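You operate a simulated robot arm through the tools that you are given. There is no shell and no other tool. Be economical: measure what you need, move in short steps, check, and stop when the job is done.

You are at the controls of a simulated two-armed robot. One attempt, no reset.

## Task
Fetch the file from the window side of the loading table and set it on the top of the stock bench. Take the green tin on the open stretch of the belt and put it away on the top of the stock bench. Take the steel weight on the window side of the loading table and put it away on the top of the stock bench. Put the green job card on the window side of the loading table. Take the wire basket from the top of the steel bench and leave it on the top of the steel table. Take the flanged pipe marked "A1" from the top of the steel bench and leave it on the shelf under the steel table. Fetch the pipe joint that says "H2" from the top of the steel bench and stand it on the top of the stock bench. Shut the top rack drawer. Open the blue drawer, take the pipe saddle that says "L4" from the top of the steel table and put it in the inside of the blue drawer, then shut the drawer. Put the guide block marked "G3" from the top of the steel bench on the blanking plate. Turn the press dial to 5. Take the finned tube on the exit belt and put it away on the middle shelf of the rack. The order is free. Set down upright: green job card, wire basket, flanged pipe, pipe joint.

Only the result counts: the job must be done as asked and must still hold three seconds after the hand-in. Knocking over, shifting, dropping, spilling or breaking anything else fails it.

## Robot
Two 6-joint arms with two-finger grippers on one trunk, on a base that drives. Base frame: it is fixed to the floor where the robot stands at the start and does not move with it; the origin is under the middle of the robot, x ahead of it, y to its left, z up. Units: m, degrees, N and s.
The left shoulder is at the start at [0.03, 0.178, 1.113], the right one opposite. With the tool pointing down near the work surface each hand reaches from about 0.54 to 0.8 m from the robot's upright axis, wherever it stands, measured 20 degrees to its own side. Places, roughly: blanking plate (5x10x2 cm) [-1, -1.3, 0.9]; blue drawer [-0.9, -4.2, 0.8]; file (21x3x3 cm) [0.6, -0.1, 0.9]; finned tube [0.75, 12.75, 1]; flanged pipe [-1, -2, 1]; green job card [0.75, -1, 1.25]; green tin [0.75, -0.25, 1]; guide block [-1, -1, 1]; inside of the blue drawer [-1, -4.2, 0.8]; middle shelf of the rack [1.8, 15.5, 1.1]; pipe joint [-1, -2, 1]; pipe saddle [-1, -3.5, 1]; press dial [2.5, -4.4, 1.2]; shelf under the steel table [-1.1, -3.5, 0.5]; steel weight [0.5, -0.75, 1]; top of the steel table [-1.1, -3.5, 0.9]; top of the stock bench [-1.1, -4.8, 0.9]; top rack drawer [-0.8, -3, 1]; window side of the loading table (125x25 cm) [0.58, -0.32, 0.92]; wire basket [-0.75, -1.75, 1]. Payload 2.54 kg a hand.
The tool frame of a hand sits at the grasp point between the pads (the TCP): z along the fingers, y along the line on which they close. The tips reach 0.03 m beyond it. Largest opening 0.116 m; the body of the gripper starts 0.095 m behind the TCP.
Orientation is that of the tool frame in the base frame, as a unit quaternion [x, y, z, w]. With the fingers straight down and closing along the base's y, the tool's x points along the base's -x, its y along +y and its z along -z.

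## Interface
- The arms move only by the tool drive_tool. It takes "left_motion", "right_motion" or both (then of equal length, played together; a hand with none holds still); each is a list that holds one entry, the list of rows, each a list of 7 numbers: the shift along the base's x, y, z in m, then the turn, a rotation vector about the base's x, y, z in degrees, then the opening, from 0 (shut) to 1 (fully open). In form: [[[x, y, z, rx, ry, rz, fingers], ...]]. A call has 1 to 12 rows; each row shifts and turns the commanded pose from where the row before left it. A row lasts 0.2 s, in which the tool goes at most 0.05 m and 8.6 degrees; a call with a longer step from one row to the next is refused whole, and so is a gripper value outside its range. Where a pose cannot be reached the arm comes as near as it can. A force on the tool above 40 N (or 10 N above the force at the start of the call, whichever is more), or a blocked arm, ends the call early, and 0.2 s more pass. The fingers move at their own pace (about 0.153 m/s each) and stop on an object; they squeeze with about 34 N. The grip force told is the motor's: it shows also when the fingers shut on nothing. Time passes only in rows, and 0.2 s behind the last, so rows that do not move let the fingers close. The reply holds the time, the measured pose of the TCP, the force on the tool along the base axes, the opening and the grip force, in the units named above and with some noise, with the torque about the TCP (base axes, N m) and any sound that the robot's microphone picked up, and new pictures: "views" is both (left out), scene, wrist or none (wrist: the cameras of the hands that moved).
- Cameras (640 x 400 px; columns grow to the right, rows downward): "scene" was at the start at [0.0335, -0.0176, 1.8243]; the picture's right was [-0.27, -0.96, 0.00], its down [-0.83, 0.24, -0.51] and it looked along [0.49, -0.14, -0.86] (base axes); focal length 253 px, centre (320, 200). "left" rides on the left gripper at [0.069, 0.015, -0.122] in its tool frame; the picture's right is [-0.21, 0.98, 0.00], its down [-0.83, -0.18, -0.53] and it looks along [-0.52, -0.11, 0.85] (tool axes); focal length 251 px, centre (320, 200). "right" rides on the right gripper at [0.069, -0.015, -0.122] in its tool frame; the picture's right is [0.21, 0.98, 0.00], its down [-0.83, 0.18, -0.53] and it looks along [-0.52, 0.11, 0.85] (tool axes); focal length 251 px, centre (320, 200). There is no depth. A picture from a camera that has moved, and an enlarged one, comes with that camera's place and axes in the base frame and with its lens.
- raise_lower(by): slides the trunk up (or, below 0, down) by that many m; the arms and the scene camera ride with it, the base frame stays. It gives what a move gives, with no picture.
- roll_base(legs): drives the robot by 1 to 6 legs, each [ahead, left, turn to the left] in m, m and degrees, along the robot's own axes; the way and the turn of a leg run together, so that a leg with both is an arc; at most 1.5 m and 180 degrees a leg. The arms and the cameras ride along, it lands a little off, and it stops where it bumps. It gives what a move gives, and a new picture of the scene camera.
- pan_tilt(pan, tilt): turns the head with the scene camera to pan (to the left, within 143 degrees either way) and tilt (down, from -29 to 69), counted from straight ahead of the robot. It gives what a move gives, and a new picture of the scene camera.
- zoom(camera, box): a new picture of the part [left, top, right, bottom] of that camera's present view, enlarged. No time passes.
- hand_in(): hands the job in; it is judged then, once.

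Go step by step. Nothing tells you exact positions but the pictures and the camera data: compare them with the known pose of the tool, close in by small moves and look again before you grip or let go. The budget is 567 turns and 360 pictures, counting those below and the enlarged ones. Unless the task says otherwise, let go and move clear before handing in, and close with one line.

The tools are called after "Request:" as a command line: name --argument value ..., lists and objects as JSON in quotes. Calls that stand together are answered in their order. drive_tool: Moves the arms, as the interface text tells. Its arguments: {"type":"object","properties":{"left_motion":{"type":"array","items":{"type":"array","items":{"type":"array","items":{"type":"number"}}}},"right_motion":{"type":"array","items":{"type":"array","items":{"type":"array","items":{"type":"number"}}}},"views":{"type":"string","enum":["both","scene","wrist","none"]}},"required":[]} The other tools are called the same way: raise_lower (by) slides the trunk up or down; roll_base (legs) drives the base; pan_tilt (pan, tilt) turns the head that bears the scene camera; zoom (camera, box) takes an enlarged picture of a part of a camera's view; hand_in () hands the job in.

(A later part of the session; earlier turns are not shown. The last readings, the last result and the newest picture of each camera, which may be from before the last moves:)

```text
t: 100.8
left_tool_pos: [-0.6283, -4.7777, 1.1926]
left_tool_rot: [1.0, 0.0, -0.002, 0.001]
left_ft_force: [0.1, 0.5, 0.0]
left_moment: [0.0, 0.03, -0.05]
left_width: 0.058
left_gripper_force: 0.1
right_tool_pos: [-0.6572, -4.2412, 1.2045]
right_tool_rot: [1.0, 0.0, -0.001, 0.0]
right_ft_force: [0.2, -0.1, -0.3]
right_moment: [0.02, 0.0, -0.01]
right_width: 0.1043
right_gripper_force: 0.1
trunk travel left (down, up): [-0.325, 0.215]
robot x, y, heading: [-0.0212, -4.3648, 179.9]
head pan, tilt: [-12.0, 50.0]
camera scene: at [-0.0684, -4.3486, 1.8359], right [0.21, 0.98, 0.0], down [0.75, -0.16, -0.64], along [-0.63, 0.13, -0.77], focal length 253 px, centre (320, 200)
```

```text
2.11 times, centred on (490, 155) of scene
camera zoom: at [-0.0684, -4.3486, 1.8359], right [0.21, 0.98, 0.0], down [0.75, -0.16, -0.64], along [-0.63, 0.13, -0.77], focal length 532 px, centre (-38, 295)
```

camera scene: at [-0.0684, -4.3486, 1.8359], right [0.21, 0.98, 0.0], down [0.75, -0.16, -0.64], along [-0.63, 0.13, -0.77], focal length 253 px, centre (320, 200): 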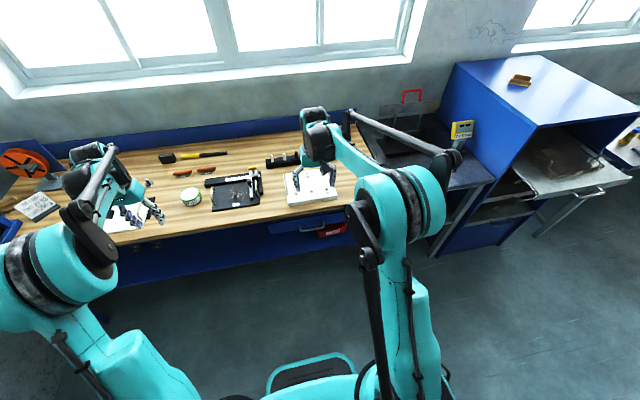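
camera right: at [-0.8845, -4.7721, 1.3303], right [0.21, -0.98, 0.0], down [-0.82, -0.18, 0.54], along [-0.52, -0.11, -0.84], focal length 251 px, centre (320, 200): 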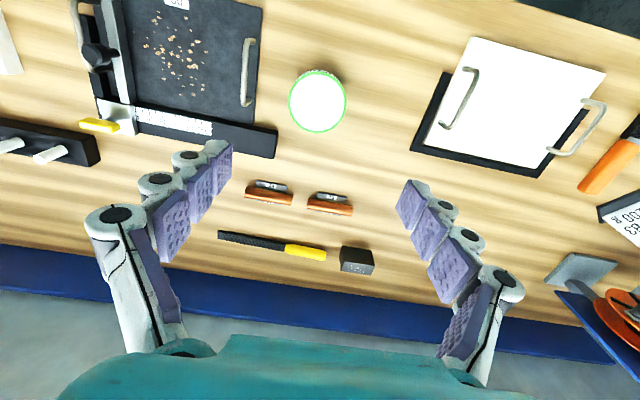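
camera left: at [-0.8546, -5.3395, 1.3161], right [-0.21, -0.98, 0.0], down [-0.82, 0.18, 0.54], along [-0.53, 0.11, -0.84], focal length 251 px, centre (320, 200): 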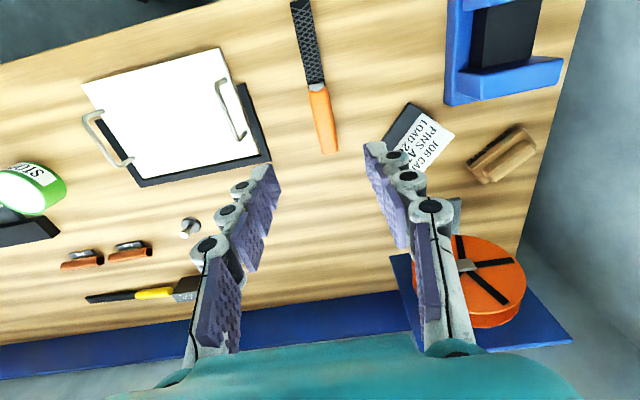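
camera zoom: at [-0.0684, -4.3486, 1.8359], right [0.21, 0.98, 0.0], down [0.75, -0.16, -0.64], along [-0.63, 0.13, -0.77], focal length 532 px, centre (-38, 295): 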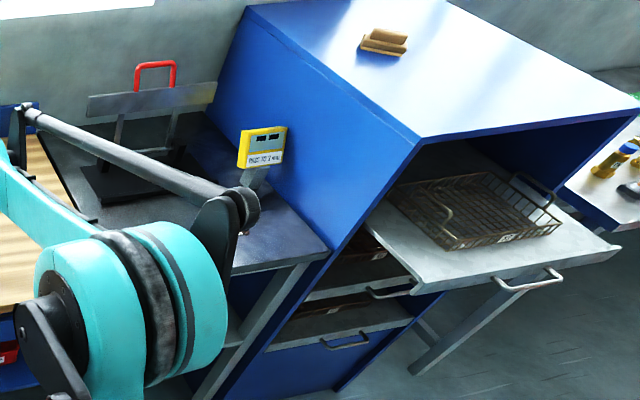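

The drawer has a bar handle near (-0.745, -4.25, 0.80). I turn the right hand so it can grip the bar from the front.

Request:
drive_tool --right_motion '[[[0.012, 0, 0, 0, 0, -7.5, 0.6], [0.012, 0, 0, 0, 0, -7.5, 0.6], [0.012, 0, 0, 0, 0, -7.5, 0.6], [0.012, 0, 0, 0, 0, -7.5, 0.6], [0.012, 0, 0, 0, 0, -7.5, 0.6], [0.012, 0, 0, 0, 0, -7.5, 0.6], [0.012, 0, 0, 0, 0, -7.5, 0.6], [0.012, 0, 0, 0, 0, -7.5, 0.6], [0.012, 0, 0, 0, 0, -7.5, 0.6], [0.012, 0, 0, 0, 0, -7.5, 0.6], [0.012, 0, 0, 0, 0, -7.5, 0.6], [0.012, 0, 0, 0, 0, -7.5, 0.6]]]' --views "none"

Request:
drive_tool --right_motion '[[[0.0, 0, -0.035, 0, 7.5, 0, 0.6], [0.0, 0, -0.035, 0, 7.5, 0, 0.6], [0, 0, -0.035, 0, 7.5, 0, 0.6], [0, 0, -0.035, 0, 7.5, 0, 0.6], [0, 0, -0.035, 0, 7.5, 0, 0.6], [0, 0, -0.035, 0, 7.5, 0, 0.6], [0, 0, -0.035, 0, 7.5, 0, 0.6], [0, 0, -0.035, 0, 7.5, 0, 0.6], [0, 0, -0.035, 0, 0, 0, 0.6], [0, 0, -0.035, 0, 0, 0, 0.6]]]' --views "both"

```text
t: 103.4
left_tool_pos: [-0.6269, -4.7783, 1.1933]
left_tool_rot: [1.0, 0.0, -0.002, 0.003]
left_ft_force: [0.0, -0.2, 0.3]
left_moment: [-0.02, 0.02, 0.01]
left_width: 0.0582
left_gripper_force: 0.2
right_tool_pos: [-0.5135, -4.2423, 1.2064]
right_tool_rot: [-0.706, 0.708, 0.0, 0.001]
right_ft_force: [0.1, -0.3, -0.3]
right_moment: [-0.01, 0.0, -0.02]
right_width: 0.0692
right_gripper_force: 0.0
trunk travel left (down, up): [-0.325, 0.215]
robot x, y, heading: [-0.0216, -4.3653, 180.0]
head pan, tilt: [-12.0, 50.0]
```

```text
t: 105.6
left_tool_pos: [-0.6285, -4.7786, 1.193]
left_tool_rot: [1.0, 0.001, -0.001, 0.0]
left_ft_force: [-0.6, 0.5, 0.0]
left_moment: [-0.03, 0.0, 0.01]
left_width: 0.0584
left_gripper_force: 0.0
right_tool_pos: [-0.6712, -4.2728, 1.0934]
right_tool_rot: [-0.612, 0.613, 0.353, -0.353]
right_ft_force: [-0.1, -0.3, 0.4]
right_moment: [0.01, 0.0, 0.02]
right_width: 0.0695
right_gripper_force: 0.1
right hand out of reach, approached as far as the arm can: row 5, 6, 7, 8, 9, 10
trunk travel left (down, up): [-0.325, 0.215]
robot x, y, heading: [-0.0229, -4.3616, 179.9]
head pan, tilt: [-12.0, 50.0]
camera scene: at [-0.0697, -4.3487, 1.8358], right [0.21, 0.98, 0.0], down [0.75, -0.16, -0.64], along [-0.63, 0.13, -0.77], focal length 253 px, centre (320, 200)
camera right: at [-0.5583, -4.3429, 1.1438], right [-0.49, -0.21, 0.84], down [0.37, 0.83, 0.42], along [-0.79, 0.52, -0.33], focal length 251 px, centre (320, 200)
```

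scene: 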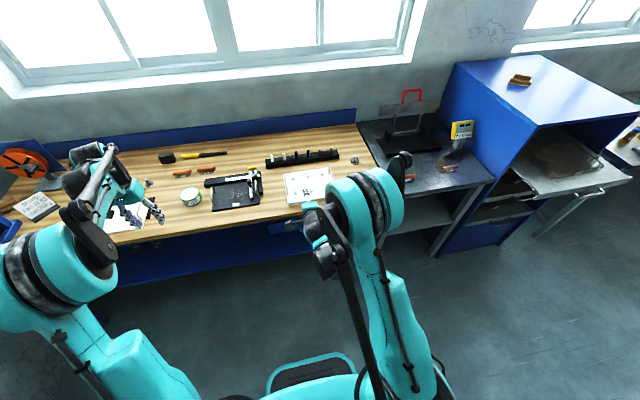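
right: 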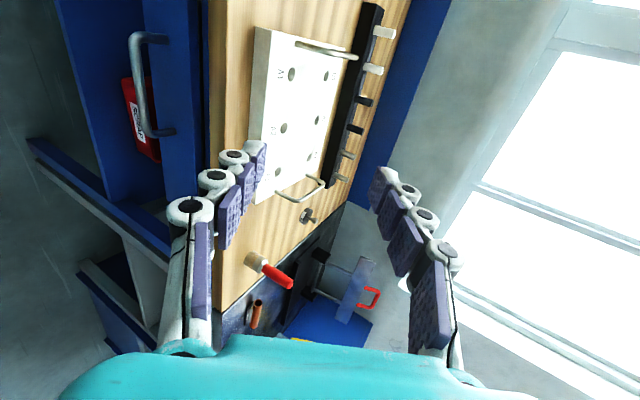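

The hand is too near the body for that pose, so I back up and lower the trunk.

Request:
roll_base --legs '[[-0.22, 0, 0]]'

Request:
raise_lower --by -0.22

Request:
drive_tool --right_motion '[[[0, 0.005, -0.02, 0, 0, 0, 0.6], [0, 0.01, -0.02, 0, 0, 0, 0.6], [0, 0.01, -0.02, 0, 0, 0, 0.6]]]' --views "wrist"

```text
t: 107.3
left_tool_pos: [-0.4073, -4.7774, 1.193]
left_tool_rot: [1.0, -0.001, -0.002, 0.001]
left_ft_force: [0.1, -0.4, -0.4]
left_moment: [-0.03, 0.04, -0.01]
left_width: 0.0583
left_gripper_force: 0.1
right_tool_pos: [-0.4499, -4.272, 1.0942]
right_tool_rot: [-0.611, 0.614, 0.354, -0.352]
right_ft_force: [0.4, 0.7, 0.7]
right_moment: [0.0, 0.0, -0.05]
right_width: 0.0698
right_gripper_force: 0.1
trunk travel left (down, up): [-0.325, 0.215]
robot x, y, heading: [0.2009, -4.3667, 179.8]
head pan, tilt: [-12.0, 50.0]
camera scene: at [0.1528, -4.3488, 1.8359], right [0.21, 0.98, 0.0], down [0.75, -0.16, -0.64], along [-0.63, 0.14, -0.77], focal length 253 px, centre (320, 200)
```

scene: 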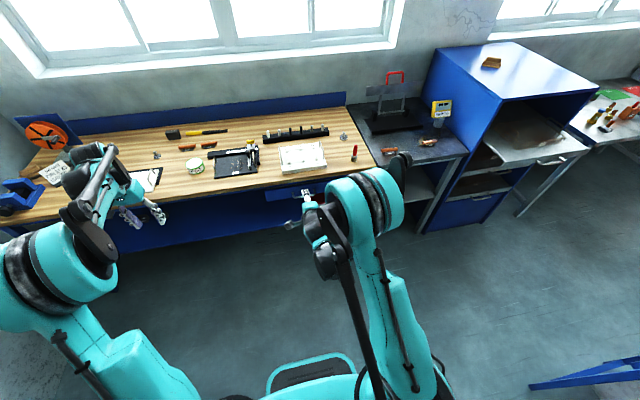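

```text
t: 109.6
left_tool_pos: [-0.4069, -4.7783, 0.9736]
left_tool_rot: [1.0, -0.001, -0.002, 0.001]
left_ft_force: [1.1, 0.4, -0.7]
left_moment: [0.02, 0.0, 0.0]
left_width: 0.0579
left_gripper_force: 0.1
right_tool_pos: [-0.4491, -4.2724, 0.875]
right_tool_rot: [-0.612, 0.614, 0.354, -0.352]
right_ft_force: [0.0, 0.6, 0.8]
right_moment: [-0.02, 0.01, 0.01]
right_width: 0.0694
right_gripper_force: 0.0
trunk travel left (down, up): [-0.105, 0.435]
robot x, y, heading: [0.1994, -4.3657, 179.7]
head pan, tilt: [-12.0, 50.0]
```

```text
t: 110.4
left_tool_pos: [-0.4085, -4.7787, 0.9719]
left_tool_rot: [1.0, -0.001, -0.002, 0.001]
left_ft_force: [0.1, 0.1, 1.1]
left_moment: [0.0, -0.01, 0.02]
left_width: 0.0581
left_gripper_force: 0.0
right_tool_pos: [-0.4816, -4.2528, 0.8439]
right_tool_rot: [-0.613, 0.615, 0.352, -0.351]
right_ft_force: [-0.5, -0.1, 0.2]
right_moment: [0.01, 0.0, 0.03]
right_width: 0.0696
right_gripper_force: 0.1
right hand out of reach, approached as far as the arm can: row 1, 2, 3
trunk travel left (down, up): [-0.105, 0.435]
robot x, y, heading: [0.1991, -4.3636, 179.8]
head pan, tilt: [-12.0, 50.0]
camera right: at [-0.3691, -4.3226, 0.8941], right [-0.49, -0.21, 0.84], down [0.37, 0.82, 0.43], along [-0.79, 0.52, -0.33], focal length 251 px, centre (320, 200)
```

right: 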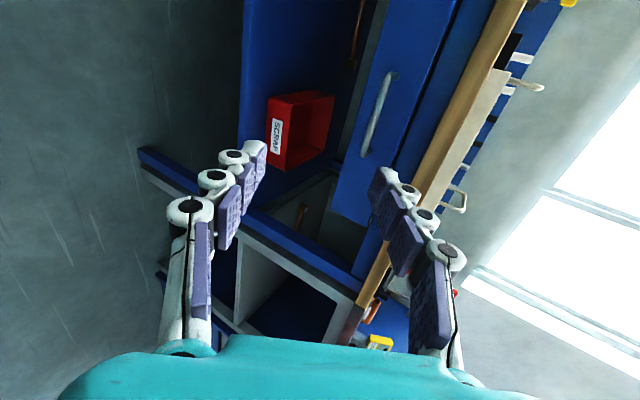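

The handle is at about (-0.752, -4.249, 0.79). Levelling the hand and approaching.

Request:
drive_tool --right_motion '[[[-0.045, 0, -0.006, 0, 6.25, 0, 0.5], [-0.045, 0, -0.006, 0, 6.25, 0, 0.5], [-0.045, 0, -0.006, 0, 6.25, 0, 0.5], [-0.045, 0, -0.006, 0, 6.25, 0, 0.5], [0, 0, 0, 0, 0, 0, 0.5]]]' --views "wrist"

```text
t: 111.6
left_tool_pos: [-0.4081, -4.7776, 0.974]
left_tool_rot: [1.0, -0.001, -0.001, 0.002]
left_ft_force: [0.4, 0.0, -0.1]
left_moment: [0.0, 0.02, 0.0]
left_width: 0.0581
left_gripper_force: 0.1
right_tool_pos: [-0.6614, -4.2541, 0.8193]
right_tool_rot: [-0.521, 0.522, 0.477, -0.478]
right_ft_force: [1.0, -0.3, 0.4]
right_moment: [0.02, -0.03, -0.02]
right_width: 0.0581
right_gripper_force: 0.2
trunk travel left (down, up): [-0.105, 0.435]
robot x, y, heading: [0.2022, -4.3662, 179.6]
head pan, tilt: [-12.0, 50.0]
camera right: at [-0.5385, -4.3233, 0.8179], right [-0.09, -0.21, 0.97], down [0.52, 0.82, 0.23], along [-0.85, 0.52, 0.04], focal length 251 px, centre (320, 200)
```

right: 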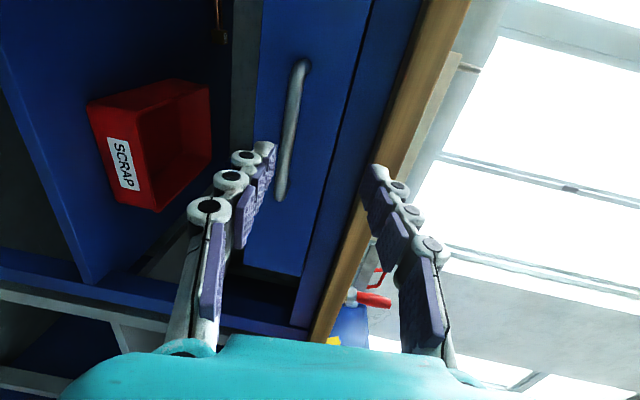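

Request:
drive_tool --right_motion '[[[-0.02, 0, -0.03, 0, 0, 0, 0.5], [-0.04, 0, 0, 0, 0, 0, 0.5], [-0.02, 0, 0, 0, 0, 0, 0.5], [0, 0, 0, 0, 0, 0, 0.5]]]' --views "wrist"

```text
t: 112.6
left_tool_pos: [-0.407, -4.7783, 0.973]
left_tool_rot: [1.0, -0.001, -0.002, 0.001]
left_ft_force: [-1.0, 0.6, 0.1]
left_moment: [-0.01, 0.0, -0.03]
left_width: 0.0577
left_gripper_force: 0.0
right_tool_pos: [-0.7219, -4.2518, 0.8155]
right_tool_rot: [-0.52, 0.524, 0.477, -0.477]
right_ft_force: [12.1, -1.4, -3.4]
right_moment: [0.02, -0.48, 0.11]
right_width: 0.0632
right_gripper_force: 4.5
right hand out of reach, approached as far as the arm can: row 2, 3
trunk travel left (down, up): [-0.105, 0.435]
robot x, y, heading: [0.1993, -4.3642, 179.8]
head pan, tilt: [-12.0, 50.0]
camera right: at [-0.5995, -4.321, 0.8139], right [-0.09, -0.21, 0.97], down [0.52, 0.82, 0.23], along [-0.85, 0.52, 0.04], focal length 251 px, centre (320, 200)
```

right: 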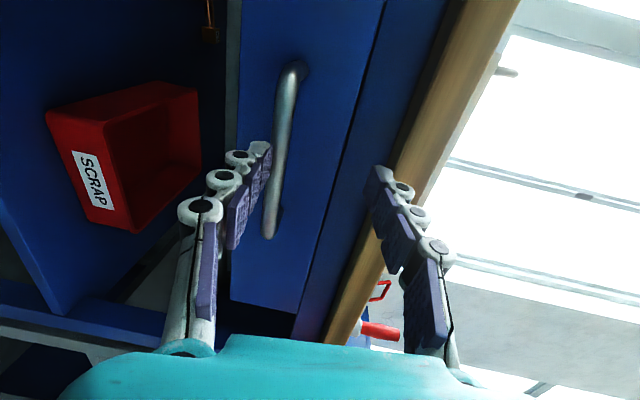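

At the arm's reach limit and touching the bar. I retract a little and bring the base closer and trunk lower.

Request:
drive_tool --right_motion '[[[0.04, 0, 0, 0, 0, 0, 0.5], [0.04, 0, 0, 0, 0, 0, 0.5], [0.02, 0, -0.005, 0, 0, 0, 0.5]]]' --views "none"

Request:
raise_lower --by -0.05

Request:
roll_base --legs '[[0.06, 0, 0]]'

Request:
drive_tool --right_motion '[[[0, 0, 0, 0, 0, 0, 0.5]]]' --views "wrist"

```text
t: 113.4
left_tool_pos: [-0.4082, -4.7774, 0.9738]
left_tool_rot: [1.0, -0.002, -0.002, 0.002]
left_ft_force: [0.5, 0.2, 0.5]
left_moment: [-0.01, 0.0, 0.03]
left_width: 0.0577
left_gripper_force: 0.1
right_tool_pos: [-0.6222, -4.2517, 0.8116]
right_tool_rot: [-0.52, 0.524, 0.477, -0.477]
right_ft_force: [0.5, -0.7, -0.6]
right_moment: [-0.03, -0.03, -0.02]
right_width: 0.0582
right_gripper_force: 0.1
trunk travel left (down, up): [-0.105, 0.435]
robot x, y, heading: [0.1983, -4.3649, 180.0]
head pan, tilt: [-12.0, 50.0]
```

```text
t: 114.3
left_tool_pos: [-0.4074, -4.7779, 0.9239]
left_tool_rot: [1.0, -0.001, -0.001, 0.001]
left_ft_force: [-0.1, 0.7, -0.1]
left_moment: [0.0, -0.01, 0.0]
left_width: 0.058
left_gripper_force: 0.1
right_tool_pos: [-0.6229, -4.2506, 0.7611]
right_tool_rot: [-0.52, 0.523, 0.478, -0.477]
right_ft_force: [0.2, 0.8, 0.1]
right_moment: [0.02, -0.01, 0.03]
right_width: 0.0581
right_gripper_force: 0.1
trunk travel left (down, up): [-0.055, 0.485]
robot x, y, heading: [0.1971, -4.3681, 180.2]
head pan, tilt: [-12.0, 50.0]
```

```text
t: 115.3
left_tool_pos: [-0.4691, -4.7784, 0.9218]
left_tool_rot: [1.0, 0.0, -0.002, 0.002]
left_ft_force: [-1.0, -0.2, -0.4]
left_moment: [0.0, -0.06, 0.01]
left_width: 0.0582
left_gripper_force: 0.0
right_tool_pos: [-0.6841, -4.2518, 0.7599]
right_tool_rot: [-0.521, 0.524, 0.477, -0.476]
right_ft_force: [-0.3, 0.5, 0.4]
right_moment: [0.01, 0.04, -0.01]
right_width: 0.058
right_gripper_force: 0.0
trunk travel left (down, up): [-0.055, 0.485]
robot x, y, heading: [0.1376, -4.365, 179.8]
head pan, tilt: [-12.0, 50.0]
camera scene: at [0.0899, -4.3486, 1.5658], right [0.21, 0.98, 0.0], down [0.75, -0.16, -0.64], along [-0.63, 0.14, -0.77], focal length 253 px, centre (320, 200)
```

scene: 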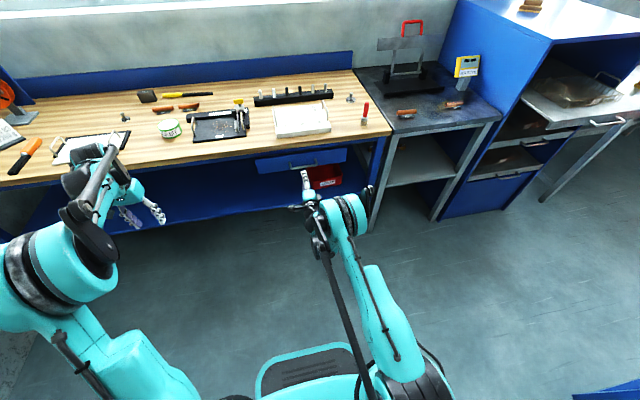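

```text
t: 115.7
left_tool_pos: [-0.4681, -4.7795, 0.9241]
left_tool_rot: [1.0, -0.001, -0.002, 0.002]
left_ft_force: [-0.7, 0.3, -0.6]
left_moment: [-0.01, -0.01, -0.01]
left_width: 0.0577
left_gripper_force: 0.2
right_tool_pos: [-0.6836, -4.2516, 0.7613]
right_tool_rot: [-0.521, 0.524, 0.476, -0.477]
right_ft_force: [0.5, 0.0, -0.9]
right_moment: [-0.04, 0.02, -0.01]
right_width: 0.0581
right_gripper_force: 0.0
trunk travel left (down, up): [-0.055, 0.485]
robot x, y, heading: [0.1391, -4.3673, 180.1]
head pan, tilt: [-12.0, 50.0]
camera right: at [-0.5606, -4.3208, 0.7583], right [-0.09, -0.21, 0.97], down [0.52, 0.82, 0.23], along [-0.85, 0.52, 0.04], focal length 251 px, centre (320, 200)
```

right: 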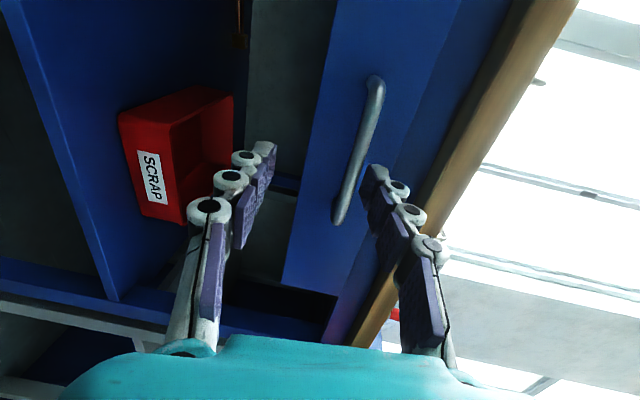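

Request:
drive_tool --right_motion '[[[0, -0.003, 0.026, 0, 0, 0, 0.5], [-0.03, 0, 0, 0, 0, 0, 0.5], [-0.025, 0, 0, 0, 0, 0, 0.5], [0, 0, 0, 0, 0, 0, 0.5]]]' --views "wrist"

```text
t: 116.7
left_tool_pos: [-0.4687, -4.7781, 0.9225]
left_tool_rot: [1.0, -0.001, 0.0, 0.002]
left_ft_force: [0.5, -0.8, -0.2]
left_moment: [-0.01, -0.01, 0.0]
left_width: 0.0582
left_gripper_force: 0.1
right_tool_pos: [-0.7386, -4.2548, 0.7863]
right_tool_rot: [-0.519, 0.524, 0.478, -0.477]
right_ft_force: [-0.2, -0.2, 0.3]
right_moment: [-0.01, -0.02, -0.01]
right_width: 0.0582
right_gripper_force: 0.0
trunk travel left (down, up): [-0.055, 0.485]
robot x, y, heading: [0.138, -4.3645, 179.6]
head pan, tilt: [-12.0, 50.0]
camera right: at [-0.6159, -4.3238, 0.7844], right [-0.09, -0.21, 0.97], down [0.52, 0.82, 0.23], along [-0.85, 0.52, 0.04], focal length 251 px, centre (320, 200)
```

right: 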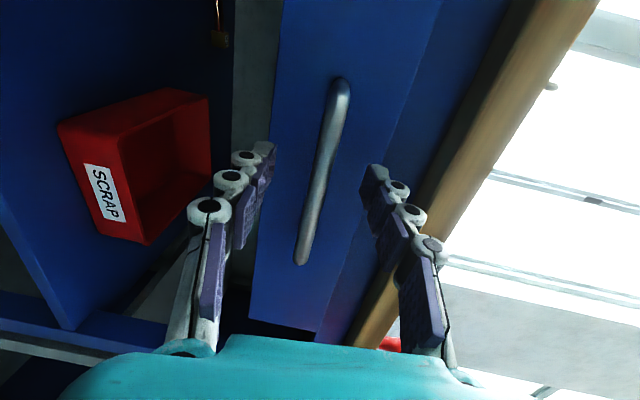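

Handle is between the fingers near the tips; advancing 18 mm and gripping.

Request:
drive_tool --right_motion '[[[-0.018, 0, 0, 0, 0, 0, 0.5], [0, 0, 0, 0, 0, 0, 0.1], [0, 0, 0, 0, 0, 0, 0], [0, 0, 0, 0, 0, 0, 0]]]' --views "wrist"

```text
t: 117.7
left_tool_pos: [-0.4683, -4.7787, 0.9213]
left_tool_rot: [1.0, -0.001, -0.001, 0.002]
left_ft_force: [0.1, -0.2, -0.9]
left_moment: [-0.01, -0.02, 0.02]
left_width: 0.0581
left_gripper_force: 0.0
right_tool_pos: [-0.7565, -4.2551, 0.7843]
right_tool_rot: [-0.521, 0.524, 0.477, -0.476]
right_ft_force: [9.9, -1.6, -18.2]
right_moment: [0.11, -0.02, -0.29]
right_width: 0.0104
right_gripper_force: 36.1
trunk travel left (down, up): [-0.055, 0.485]
robot x, y, heading: [0.1389, -4.3639, 179.8]
head pan, tilt: [-12.0, 50.0]
camera right: at [-0.6339, -4.3241, 0.7828], right [-0.09, -0.21, 0.97], down [0.52, 0.82, 0.23], along [-0.85, 0.52, 0.04], focal length 251 px, centre (320, 200)
```

right: 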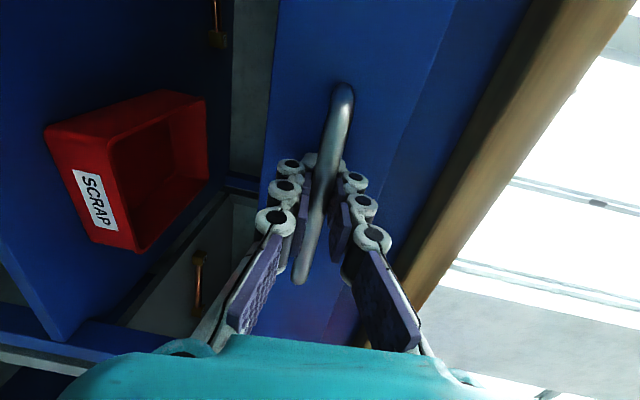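

Handle gripped. Pulling the drawer open by backing the base.

Request:
drive_tool --right_motion '[[[0.003, 0, -0.002, 0, 0, 0, 0]]]' --views "none"

Request:
roll_base --legs '[[-0.1, 0, 0], [-0.12, 0, 0]]'

```text
t: 118.1
left_tool_pos: [-0.4695, -4.7778, 0.9225]
left_tool_rot: [1.0, -0.001, 0.0, 0.001]
left_ft_force: [0.4, -0.6, 0.2]
left_moment: [0.0, -0.01, 0.0]
left_width: 0.0583
left_gripper_force: 0.0
right_tool_pos: [-0.7546, -4.2525, 0.7846]
right_tool_rot: [-0.521, 0.522, 0.477, -0.477]
right_ft_force: [-3.6, 0.1, -3.3]
right_moment: [0.08, 0.02, -0.6]
right_width: 0.0103
right_gripper_force: 36.0
trunk travel left (down, up): [-0.055, 0.485]
robot x, y, heading: [0.1367, -4.3673, 179.9]
head pan, tilt: [-12.0, 50.0]
```

```text
t: 120.1
left_tool_pos: [-0.2483, -4.7786, 0.9236]
left_tool_rot: [1.0, 0.0, -0.002, 0.001]
left_ft_force: [0.5, 0.0, 0.6]
left_moment: [0.02, -0.02, 0.0]
left_width: 0.0581
left_gripper_force: 0.1
right_tool_pos: [-0.5337, -4.2551, 0.784]
right_tool_rot: [-0.521, 0.523, 0.478, -0.477]
right_ft_force: [0.9, 0.3, -0.7]
right_moment: [0.03, 0.03, 0.53]
right_width: 0.0104
right_gripper_force: 36.2
trunk travel left (down, up): [-0.055, 0.485]
robot x, y, heading: [0.3596, -4.3651, 179.8]
head pan, tilt: [-12.0, 50.0]
camera scene: at [0.3118, -4.3491, 1.5659], right [0.21, 0.98, 0.0], down [0.75, -0.16, -0.64], along [-0.63, 0.14, -0.77], focal length 253 px, centre (320, 200)
```

scene: 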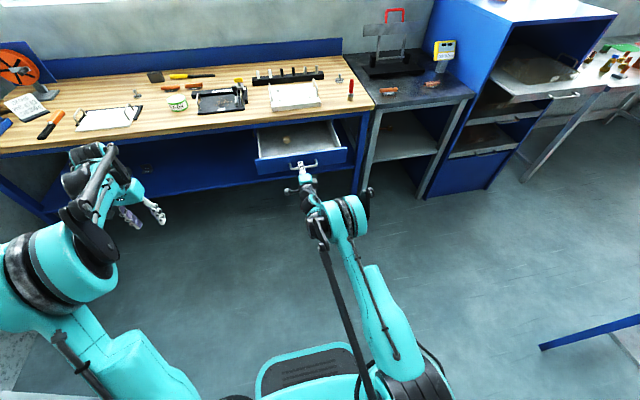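

The drawer is open about 22 cm. Releasing and backing away; and zooming at the steel table.

Request:
drive_tool --right_motion '[[[0, 0, 0, 0, 0, 0, 0.5], [0, 0, 0, 0, 0, 0, 0.5], [0.04, 0, 0, 0, 0, 0, 0.5], [0.04, 0, 0, 0, 0, 0, 0.5]]]' --views "none"

Request:
zoom --camera "scene" --box '[340, 0, 500, 110]'

Request:
zoom --camera "scene" --box '[240, 90, 370, 190]'

```text
t: 121.1
left_tool_pos: [-0.247, -4.7784, 0.9232]
left_tool_rot: [1.0, -0.001, -0.001, 0.002]
left_ft_force: [0.5, -0.9, -0.3]
left_moment: [0.0, 0.02, 0.01]
left_width: 0.0582
left_gripper_force: 0.1
right_tool_pos: [-0.4527, -4.2555, 0.7838]
right_tool_rot: [-0.52, 0.523, 0.478, -0.477]
right_ft_force: [0.1, -1.1, -1.0]
right_moment: [0.01, -0.03, -0.02]
right_width: 0.058
right_gripper_force: 0.0
trunk travel left (down, up): [-0.055, 0.485]
robot x, y, heading: [0.3616, -4.3696, 179.7]
head pan, tilt: [-12.0, 50.0]
```

```text
3.64 times, centred on (420, 55) of scene
camera zoom: at [0.3123, -4.3492, 1.5659], right [0.21, 0.98, 0.0], down [0.75, -0.16, -0.64], along [-0.63, 0.14, -0.77], focal length 920 px, centre (-44, 727)
```

zoom: 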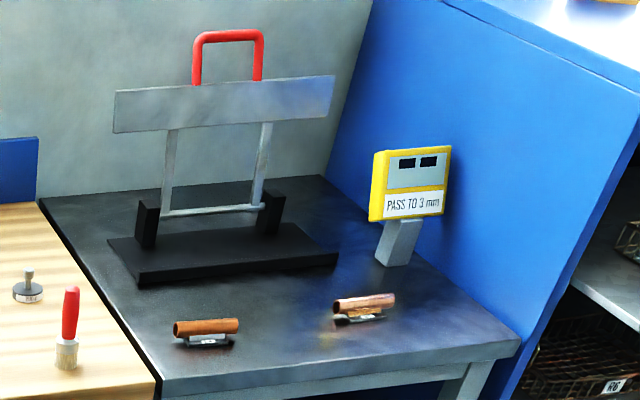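

```text
4.00 times, centred on (305, 140) of scene
camera zoom: at [0.3123, -4.3492, 1.5659], right [0.21, 0.98, 0.0], down [0.75, -0.16, -0.64], along [-0.63, 0.14, -0.77], focal length 1012 px, centre (380, 440)
```

zoom: 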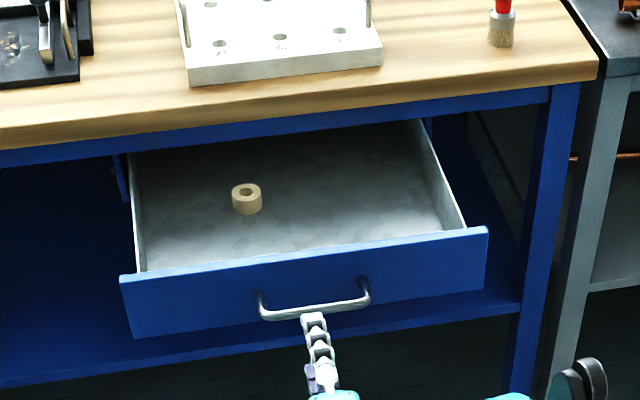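

Two saddles lie on the steel table. I restore trunk height, turn the right hand down again and drive over to read their labels.

Request:
raise_lower --by 0.27

Request:
drive_tool --right_motion '[[[0.01, 0, 0.02, 0, -8.5, 0, 1], [0.01, 0, 0.02, 0, -8.5, 0, 1], [0.01, 0, 0.02, 0, -8.5, 0, 1], [0.01, 0, 0.02, 0, -8.5, 0, 1], [0.01, 0, 0.02, 0, -8.5, 0, 1], [0.01, 0, 0.02, 0, -8.5, 0, 1], [0.01, 0, 0.02, 0, -8.5, 0, 1], [0.01, 0, 0, 0, -8.5, 0, 1], [0, 0, 0, 0, -8.5, 0, 1], [0, 0, 0, 0, -8.5, 0, 1]]]' --views "none"

Request:
drive_tool --right_motion '[[[0, 0, 0, 0, 0, 7.5, 1], [0, 0, 0, 0, 0, 7.5, 1], [0, 0, 0, 0, 0, 7.5, 1], [0, 0, 0, 0, 0, 7.5, 1], [0, 0, 0, 0, 0, 7.5, 1], [0, 0, 0, 0, 0, 7.5, 1], [0, 0, 0, 0, 0, 7.5, 1], [0, 0, 0, 0, 0, 7.5, 1], [0, 0, 0, 0, 0, 7.5, 1], [0, 0, 0, 0, 0, 7.5, 1], [0, 0, 0, 0, 0, 7.5, 1], [0, 0, 0, 0, 0, 7.5, 1]]]' --views "none"

Request:
roll_base --legs '[[0, -0.6, 0], [0.5, 0, 0]]'

```text
t: 123.8
left_tool_pos: [-0.2483, -4.7784, 1.194]
left_tool_rot: [1.0, 0.0, -0.002, 0.002]
left_ft_force: [0.4, 0.3, -0.5]
left_moment: [-0.01, -0.01, 0.01]
left_width: 0.058
left_gripper_force: 0.0
right_tool_pos: [-0.4531, -4.2546, 1.0543]
right_tool_rot: [-0.52, 0.523, 0.478, -0.477]
right_ft_force: [0.0, -0.2, 1.2]
right_moment: [0.03, 0.01, 0.03]
right_width: 0.0578
right_gripper_force: 0.0
trunk travel left (down, up): [-0.325, 0.215]
robot x, y, heading: [0.3557, -4.3674, 179.9]
head pan, tilt: [-12.0, 50.0]
```

```text
t: 126.0
left_tool_pos: [-0.25, -4.779, 1.1946]
left_tool_rot: [1.0, -0.001, -0.001, 0.002]
left_ft_force: [-0.4, 0.4, -0.2]
left_moment: [-0.02, -0.03, -0.02]
left_width: 0.0579
left_gripper_force: 0.1
right_tool_pos: [-0.3733, -4.254, 1.1939]
right_tool_rot: [-0.707, 0.708, 0.0, 0.003]
right_ft_force: [-1.1, -0.1, -0.4]
right_moment: [-0.02, -0.04, -0.01]
right_width: 0.1161
right_gripper_force: 0.1
trunk travel left (down, up): [-0.325, 0.215]
robot x, y, heading: [0.3568, -4.3651, 179.9]
head pan, tilt: [-12.0, 50.0]
```

```text
t: 128.7
left_tool_pos: [-0.2491, -4.7787, 1.1936]
left_tool_rot: [1.0, -0.001, -0.002, 0.001]
left_ft_force: [0.7, 0.3, 0.6]
left_moment: [0.02, -0.02, 0.0]
left_width: 0.0579
left_gripper_force: 0.1
right_tool_pos: [-0.3726, -4.2536, 1.1934]
right_tool_rot: [1.0, 0.0, -0.002, 0.0]
right_ft_force: [-0.1, 0.3, 0.2]
right_moment: [0.02, -0.01, 0.04]
right_width: 0.1157
right_gripper_force: 0.1
trunk travel left (down, up): [-0.325, 0.215]
robot x, y, heading: [0.356, -4.3659, 179.9]
head pan, tilt: [-12.0, 50.0]
```

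```text
t: 134.6
left_tool_pos: [-0.7486, -4.1757, 1.1931]
left_tool_rot: [1.0, 0.001, -0.001, 0.002]
left_ft_force: [0.1, 0.5, 0.1]
left_moment: [0.02, 0.02, 0.0]
left_width: 0.058
left_gripper_force: 0.1
right_tool_pos: [-0.8731, -3.6523, 1.1929]
right_tool_rot: [1.0, 0.0, -0.001, -0.001]
right_ft_force: [-0.9, -1.1, 0.2]
right_moment: [-0.01, -0.03, -0.01]
right_width: 0.1158
right_gripper_force: 0.0
trunk travel left (down, up): [-0.325, 0.215]
robot x, y, heading: [-0.1413, -3.7629, 179.8]
head pan, tilt: [-12.0, 50.0]
camera scene: at [-0.1889, -3.7461, 1.8359], right [0.21, 0.98, 0.0], down [0.75, -0.16, -0.64], along [-0.63, 0.13, -0.77], focal length 253 px, centre (320, 200)
```

scene: 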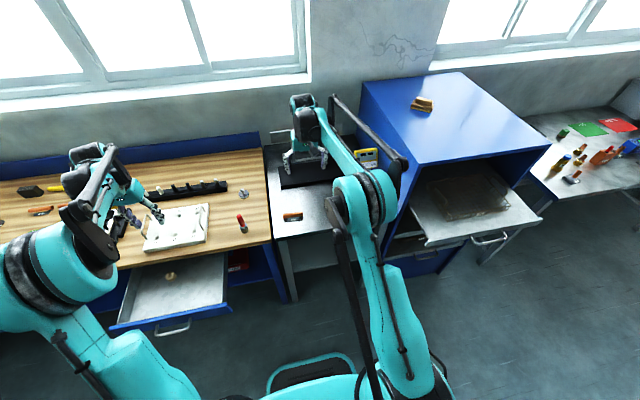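

Request:
drive_tool --right_motion '[[[0.0, 0.02, 0, 0, 0, 0, 1]]]' --views "wrist"

Request:
zoom --camera "right" --box '[160, 0, 480, 200]'

```text
t: 135.0
left_tool_pos: [-0.7476, -4.1743, 1.1922]
left_tool_rot: [1.0, 0.0, -0.001, 0.002]
left_ft_force: [-0.3, 0.3, -0.1]
left_moment: [-0.03, 0.06, -0.01]
left_width: 0.0576
left_gripper_force: 0.1
right_tool_pos: [-0.8713, -3.6317, 1.1947]
right_tool_rot: [1.0, 0.0, -0.002, -0.001]
right_ft_force: [0.0, 0.6, 0.3]
right_moment: [-0.02, 0.02, -0.01]
right_width: 0.1161
right_gripper_force: 0.0
trunk travel left (down, up): [-0.325, 0.215]
robot x, y, heading: [-0.1415, -3.7618, 179.6]
head pan, tilt: [-12.0, 50.0]
camera right: at [-0.8031, -3.6168, 1.318], right [0.21, -0.98, 0.0], down [-0.82, -0.18, 0.54], along [-0.52, -0.11, -0.84], focal length 251 px, centre (320, 200)
```

right: 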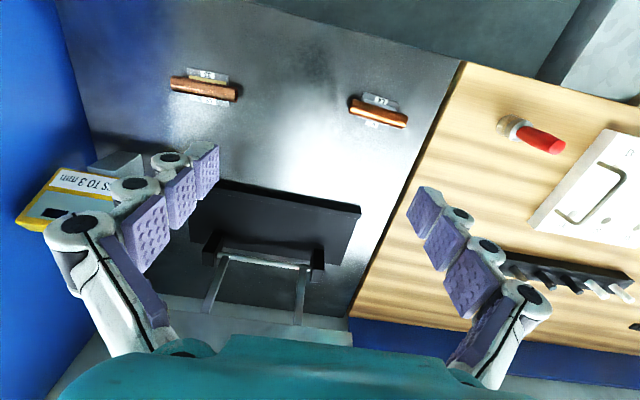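

```text
2.00 times, centred on (320, 100) of right
camera zoom: at [-0.8031, -3.6168, 1.318], right [0.21, -0.98, 0.0], down [-0.82, -0.18, 0.54], along [-0.52, -0.11, -0.84], focal length 503 px, centre (320, 400)
```

zoom: 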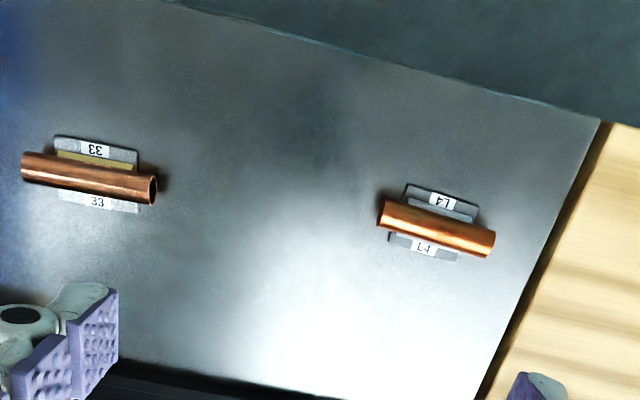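

The right-hand one in the wrist view reads L4, at about (-0.876, -3.725). Moving above it, to grip the pipe by its ends.

Request:
drive_tool --right_motion '[[[0, -0.045, -0.02, 0, 0, -6, 1], [-0.004, -0.045, -0.02, 0, 0, 0, 1], [0, 0, -0.045, 0, 0, 0, 1], [0, 0, -0.045, 0, 0, 0, 1], [0, 0, -0.04, 0, 0, 0, 1], [0, 0, 0, 0, 0, 0, 1]]]' --views "wrist"

```text
t: 136.4
left_tool_pos: [-0.7475, -4.1759, 1.1936]
left_tool_rot: [1.0, 0.0, -0.002, 0.002]
left_ft_force: [0.3, 0.5, -0.1]
left_moment: [-0.02, 0.06, 0.0]
left_width: 0.058
left_gripper_force: 0.1
right_tool_pos: [-0.8776, -3.7232, 1.0248]
right_tool_rot: [0.999, -0.052, -0.002, -0.001]
right_ft_force: [0.5, 0.6, 0.2]
right_moment: [-0.04, 0.02, 0.0]
right_width: 0.1159
right_gripper_force: 0.0
trunk travel left (down, up): [-0.325, 0.215]
robot x, y, heading: [-0.139, -3.7617, 179.7]
head pan, tilt: [-12.0, 50.0]
camera right: at [-0.8062, -3.7162, 1.1482], right [0.11, -0.99, 0.0], down [-0.84, -0.1, 0.54], along [-0.53, -0.06, -0.84], focal length 251 px, centre (320, 200)
```

right: 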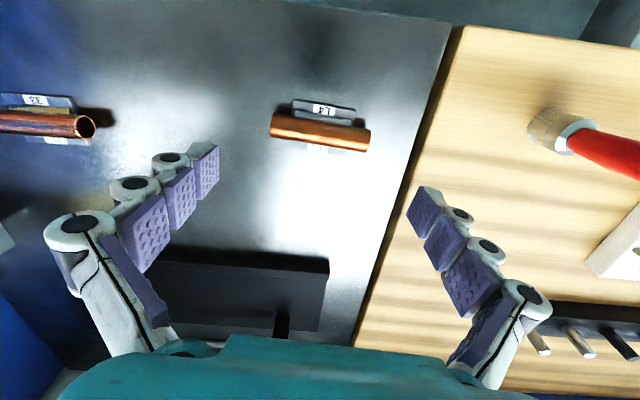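

Request:
drive_tool --right_motion '[[[0.004, 0, -0.03, 0, 0, 0, 1], [0, 0, -0.025, 0, 0, 0, 1], [0, 0, 0, 0, 0, 0, 1]]]' --views "wrist"

```text
t: 137.2
left_tool_pos: [-0.7482, -4.1759, 1.1938]
left_tool_rot: [1.0, 0.0, -0.002, 0.002]
left_ft_force: [0.9, 0.3, 0.3]
left_moment: [0.02, -0.01, 0.01]
left_width: 0.0581
left_gripper_force: 0.1
right_tool_pos: [-0.8738, -3.7236, 0.9685]
right_tool_rot: [0.999, -0.053, -0.002, -0.002]
right_ft_force: [-1.2, -0.1, -0.1]
right_moment: [-0.01, -0.02, -0.02]
right_width: 0.1161
right_gripper_force: 0.1
trunk travel left (down, up): [-0.325, 0.215]
robot x, y, heading: [-0.1418, -3.762, 180.1]
head pan, tilt: [-12.0, 50.0]
camera right: at [-0.8026, -3.7163, 1.0929], right [0.11, -0.99, 0.0], down [-0.84, -0.1, 0.54], along [-0.53, -0.06, -0.84], focal length 251 px, centre (320, 200)
```

right: 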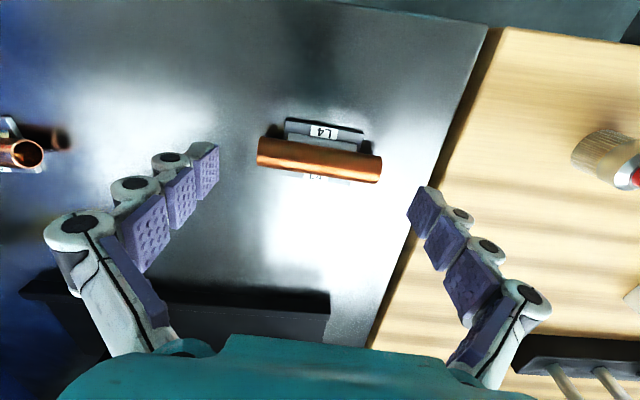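

Request:
drive_tool --right_motion '[[[0.004, 0, -0.012, 0, 0, 0, 1], [0, 0, -0.01, 0, 0, 0, 1], [0, 0, -0.01, 0, 0, 0, 1], [0, 0, 0, 0, 0, 0, 1]]]' --views "wrist"

```text
t: 138.2
left_tool_pos: [-0.7497, -4.176, 1.1933]
left_tool_rot: [1.0, 0.0, -0.002, 0.002]
left_ft_force: [0.3, 0.5, 0.8]
left_moment: [-0.01, 0.0, 0.01]
left_width: 0.0581
left_gripper_force: 0.0
right_tool_pos: [-0.8696, -3.7232, 0.9362]
right_tool_rot: [0.999, -0.052, -0.002, -0.001]
right_ft_force: [0.0, -0.1, -0.6]
right_moment: [-0.03, 0.03, 0.0]
right_width: 0.1155
right_gripper_force: 0.1
trunk travel left (down, up): [-0.325, 0.215]
robot x, y, heading: [-0.1399, -3.7584, 180.0]
head pan, tilt: [-12.0, 50.0]
camera right: at [-0.7985, -3.716, 1.0609], right [0.11, -0.99, 0.0], down [-0.84, -0.1, 0.54], along [-0.53, -0.06, -0.84], focal length 251 px, centre (320, 200)
```

right: 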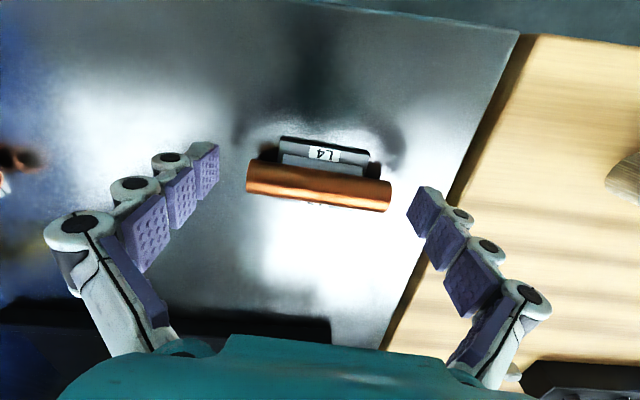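

Pipe is at the finger pads. Gripping and lifting slightly.

Request:
drive_tool --right_motion '[[[0, 0, -0.004, 0, 0, 0, 0.8], [0, 0, 0, 0, 0, 0, 0.5], [0, 0, 0, 0, 0, 0, 0.4], [0, 0, 0, 0, 0, 0, 0.4], [0, 0, 0.02, 0, 0, 0, 0.4], [0, 0, 0.03, 0, 0, 0, 0.4]]]' --views "wrist"

```text
t: 139.6
left_tool_pos: [-0.7478, -4.1763, 1.1932]
left_tool_rot: [1.0, 0.0, -0.001, 0.002]
left_ft_force: [0.4, -0.3, 0.0]
left_moment: [-0.02, 0.02, 0.0]
left_width: 0.058
left_gripper_force: 0.1
right_tool_pos: [-0.8687, -3.7223, 0.9814]
right_tool_rot: [0.999, -0.052, -0.002, 0.0]
right_ft_force: [0.3, 0.4, -1.4]
right_moment: [-0.01, -0.01, 0.0]
right_width: 0.0896
right_gripper_force: 33.8
trunk travel left (down, up): [-0.325, 0.215]
robot x, y, heading: [-0.1395, -3.7643, 179.8]
head pan, tilt: [-12.0, 50.0]
camera right: at [-0.7978, -3.7155, 1.1064], right [0.11, -0.99, 0.0], down [-0.84, -0.1, 0.54], along [-0.53, -0.06, -0.84], focal length 251 px, centre (320, 200)
```

right: 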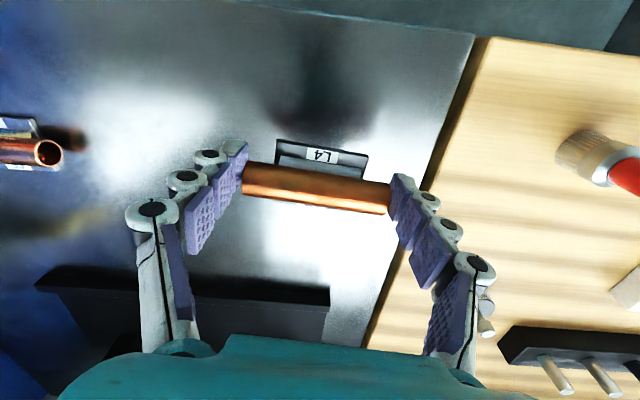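

Held. Raising, retracting, and driving back to above the open drawer.

Request:
drive_tool --right_motion '[[[0, 0, 0.045, 0, 0, 0, 0.4], [0, 0, 0.045, 0, 0, 0, 0.4], [0.01, 0.02, 0.045, 0, 0, 2, 0.4], [0.035, 0.03, 0, 0, 0, 2, 0.4], [0.035, 0.03, 0, 0, 0, 2, 0.4], [0, 0.04, 0, 0, 0, 0, 0.4]]]' --views "none"

Request:
roll_base --legs '[[-0.11, 0, 0], [0, 0.6, 0]]'

Request:
drive_tool --right_motion '[[[0, 0, -0.02, 0, 0, 0, 0.4]]]' --views "wrist"

```text
refused: row 3 steps farther than a row can; nothing moved
```

```text
t: 143.8
left_tool_pos: [-0.6376, -4.7764, 1.1922]
left_tool_rot: [1.0, 0.001, -0.002, 0.001]
left_ft_force: [-0.1, 0.2, 0.3]
left_moment: [-0.02, 0.01, -0.01]
left_width: 0.0581
left_gripper_force: 0.1
right_tool_pos: [-0.7601, -4.3233, 0.9823]
right_tool_rot: [0.999, -0.052, -0.001, -0.002]
right_ft_force: [0.5, 0.4, -2.5]
right_moment: [0.01, -0.02, -0.03]
right_width: 0.0895
right_gripper_force: 34.2
trunk travel left (down, up): [-0.325, 0.215]
robot x, y, heading: [-0.0296, -4.3611, -180.0]
head pan, tilt: [-12.0, 50.0]
camera scene: at [-0.0794, -4.3451, 1.8359], right [0.21, 0.98, 0.0], down [0.75, -0.16, -0.64], along [-0.63, 0.13, -0.77], focal length 253 px, centre (320, 200)
```

scene: 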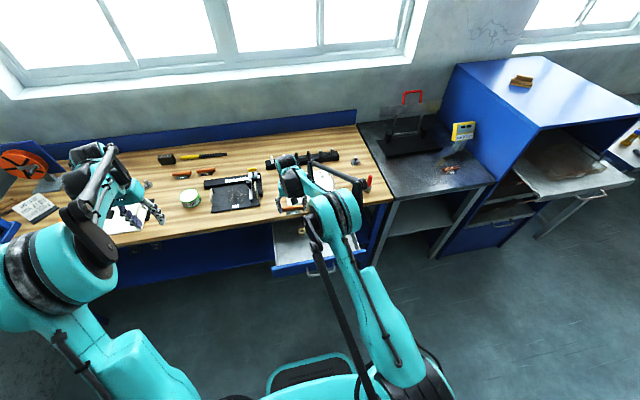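

```text
t: 144.2
left_tool_pos: [-0.6383, -4.7756, 1.1931]
left_tool_rot: [1.0, 0.001, 0.0, 0.002]
left_ft_force: [-1.5, 0.6, 0.2]
left_moment: [0.0, -0.03, -0.03]
left_width: 0.0579
left_gripper_force: 0.0
right_tool_pos: [-0.7592, -4.3221, 0.961]
right_tool_rot: [0.999, -0.051, 0.0, -0.001]
right_ft_force: [0.0, 0.6, -2.8]
right_moment: [-0.04, -0.02, 0.0]
right_width: 0.0894
right_gripper_force: 33.8
trunk travel left (down, up): [-0.325, 0.215]
robot x, y, heading: [-0.0307, -4.3617, -180.2]
head pan, tilt: [-12.0, 50.0]
camera right: at [-0.6899, -4.315, 1.0855], right [0.11, -0.99, 0.0], down [-0.84, -0.1, 0.54], along [-0.53, -0.06, -0.84], focal length 251 px, centre (320, 200)
```

right: 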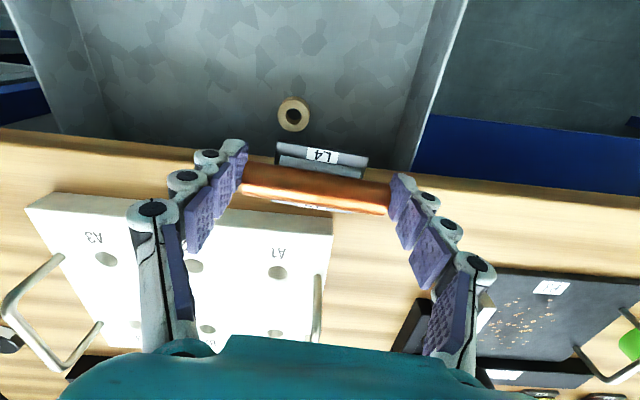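

The arm call was refused but the base moved, so I check that nothing on the bench was disturbed.

Request:
zoom --camera "scene" --box '[250, 110, 500, 280]'

```text
2.35 times, centred on (375, 195) of scene
camera zoom: at [-0.0805, -4.3441, 1.8358], right [0.21, 0.98, 0.0], down [0.75, -0.16, -0.64], along [-0.63, 0.13, -0.77], focal length 595 px, centre (191, 212)
```

zoom: 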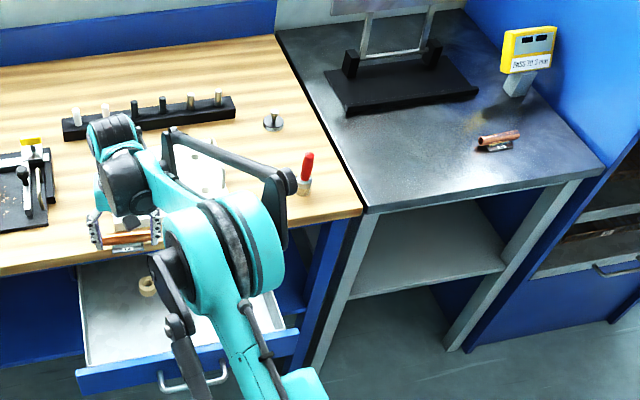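

All is undisturbed. Moving the saddle over the drawer's open part, then lowering the trunk.

Request:
drive_tool --right_motion '[[[0.033, 0.025, 0, 0, 0, 0, 0.4], [0.033, 0.025, 0, 0, 0, 0, 0.4], [0.033, 0.03, 0, 0, 0, 6, 0.4], [0, 0, 0, 0, 0, 0, 0.4]]]' --views "none"

Request:
raise_lower --by -0.11

Request:
drive_tool --right_motion '[[[0, 0, 0, 0, 0, 0, 0.4]]]' --views "both"

```text
t: 145.2
left_tool_pos: [-0.638, -4.777, 1.192]
left_tool_rot: [1.0, 0.001, 0.0, 0.001]
left_ft_force: [-0.6, 0.6, -0.4]
left_moment: [0.0, 0.02, 0.0]
left_width: 0.058
left_gripper_force: 0.2
right_tool_pos: [-0.661, -4.2423, 0.9604]
right_tool_rot: [1.0, 0.001, -0.001, -0.002]
right_ft_force: [-0.2, 0.6, -1.8]
right_moment: [0.02, -0.02, -0.05]
right_width: 0.0894
right_gripper_force: 33.8
trunk travel left (down, up): [-0.325, 0.215]
robot x, y, heading: [-0.0317, -4.3622, -180.1]
head pan, tilt: [-12.0, 50.0]
```

```text
t: 146.6
left_tool_pos: [-0.6378, -4.7759, 1.0837]
left_tool_rot: [1.0, 0.001, -0.002, 0.002]
left_ft_force: [0.1, -0.4, -0.8]
left_moment: [0.04, 0.0, -0.03]
left_width: 0.058
left_gripper_force: 0.1
right_tool_pos: [-0.6606, -4.2436, 0.8522]
right_tool_rot: [1.0, 0.001, 0.0, -0.001]
right_ft_force: [-0.9, -0.2, -1.2]
right_moment: [-0.07, 0.01, 0.02]
right_width: 0.0895
right_gripper_force: 34.4
trunk travel left (down, up): [-0.215, 0.325]
robot x, y, heading: [-0.0304, -4.3596, -179.7]
head pan, tilt: [-12.0, 50.0]
```

```text
t: 147.0
left_tool_pos: [-0.6371, -4.7769, 1.0831]
left_tool_rot: [1.0, 0.001, -0.001, 0.001]
left_ft_force: [0.4, -0.7, -0.2]
left_moment: [-0.01, -0.02, 0.01]
left_width: 0.0581
left_gripper_force: 0.1
right_tool_pos: [-0.6604, -4.2425, 0.8526]
right_tool_rot: [1.0, 0.0, -0.001, -0.001]
right_ft_force: [0.5, 0.5, -2.3]
right_moment: [0.0, 0.0, 0.01]
right_width: 0.0894
right_gripper_force: 34.2
trunk travel left (down, up): [-0.215, 0.325]
robot x, y, heading: [-0.0304, -4.3604, -180.0]
head pan, tilt: [-12.0, 50.0]
camera scene: at [-0.0793, -4.3444, 1.7259], right [0.21, 0.98, 0.0], down [0.75, -0.16, -0.64], along [-0.63, 0.13, -0.77], focal length 253 px, centre (320, 200)
camera right: at [-0.591, -4.2275, 0.9759], right [0.22, -0.98, 0.0], down [-0.82, -0.18, 0.54], along [-0.52, -0.11, -0.84], focal length 251 px, centre (320, 200)
```

scene: 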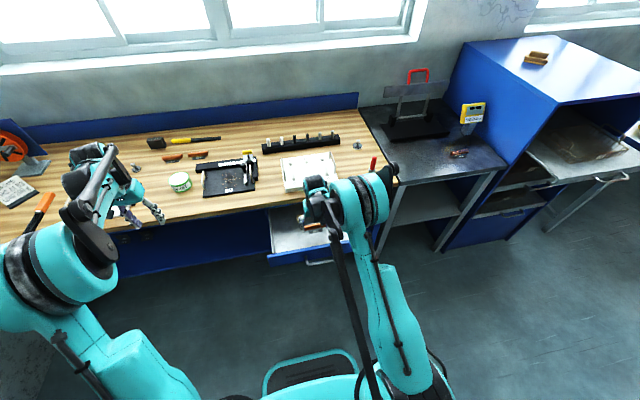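
right: 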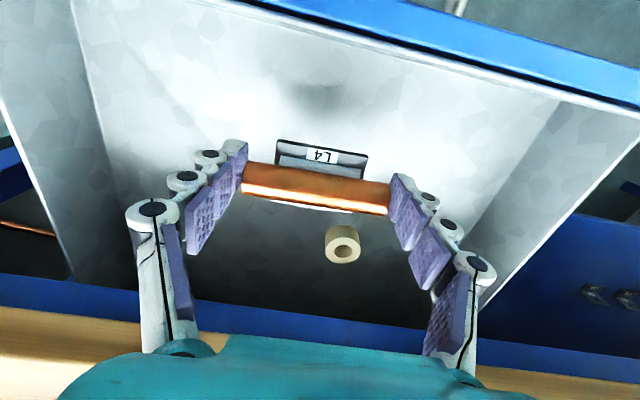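

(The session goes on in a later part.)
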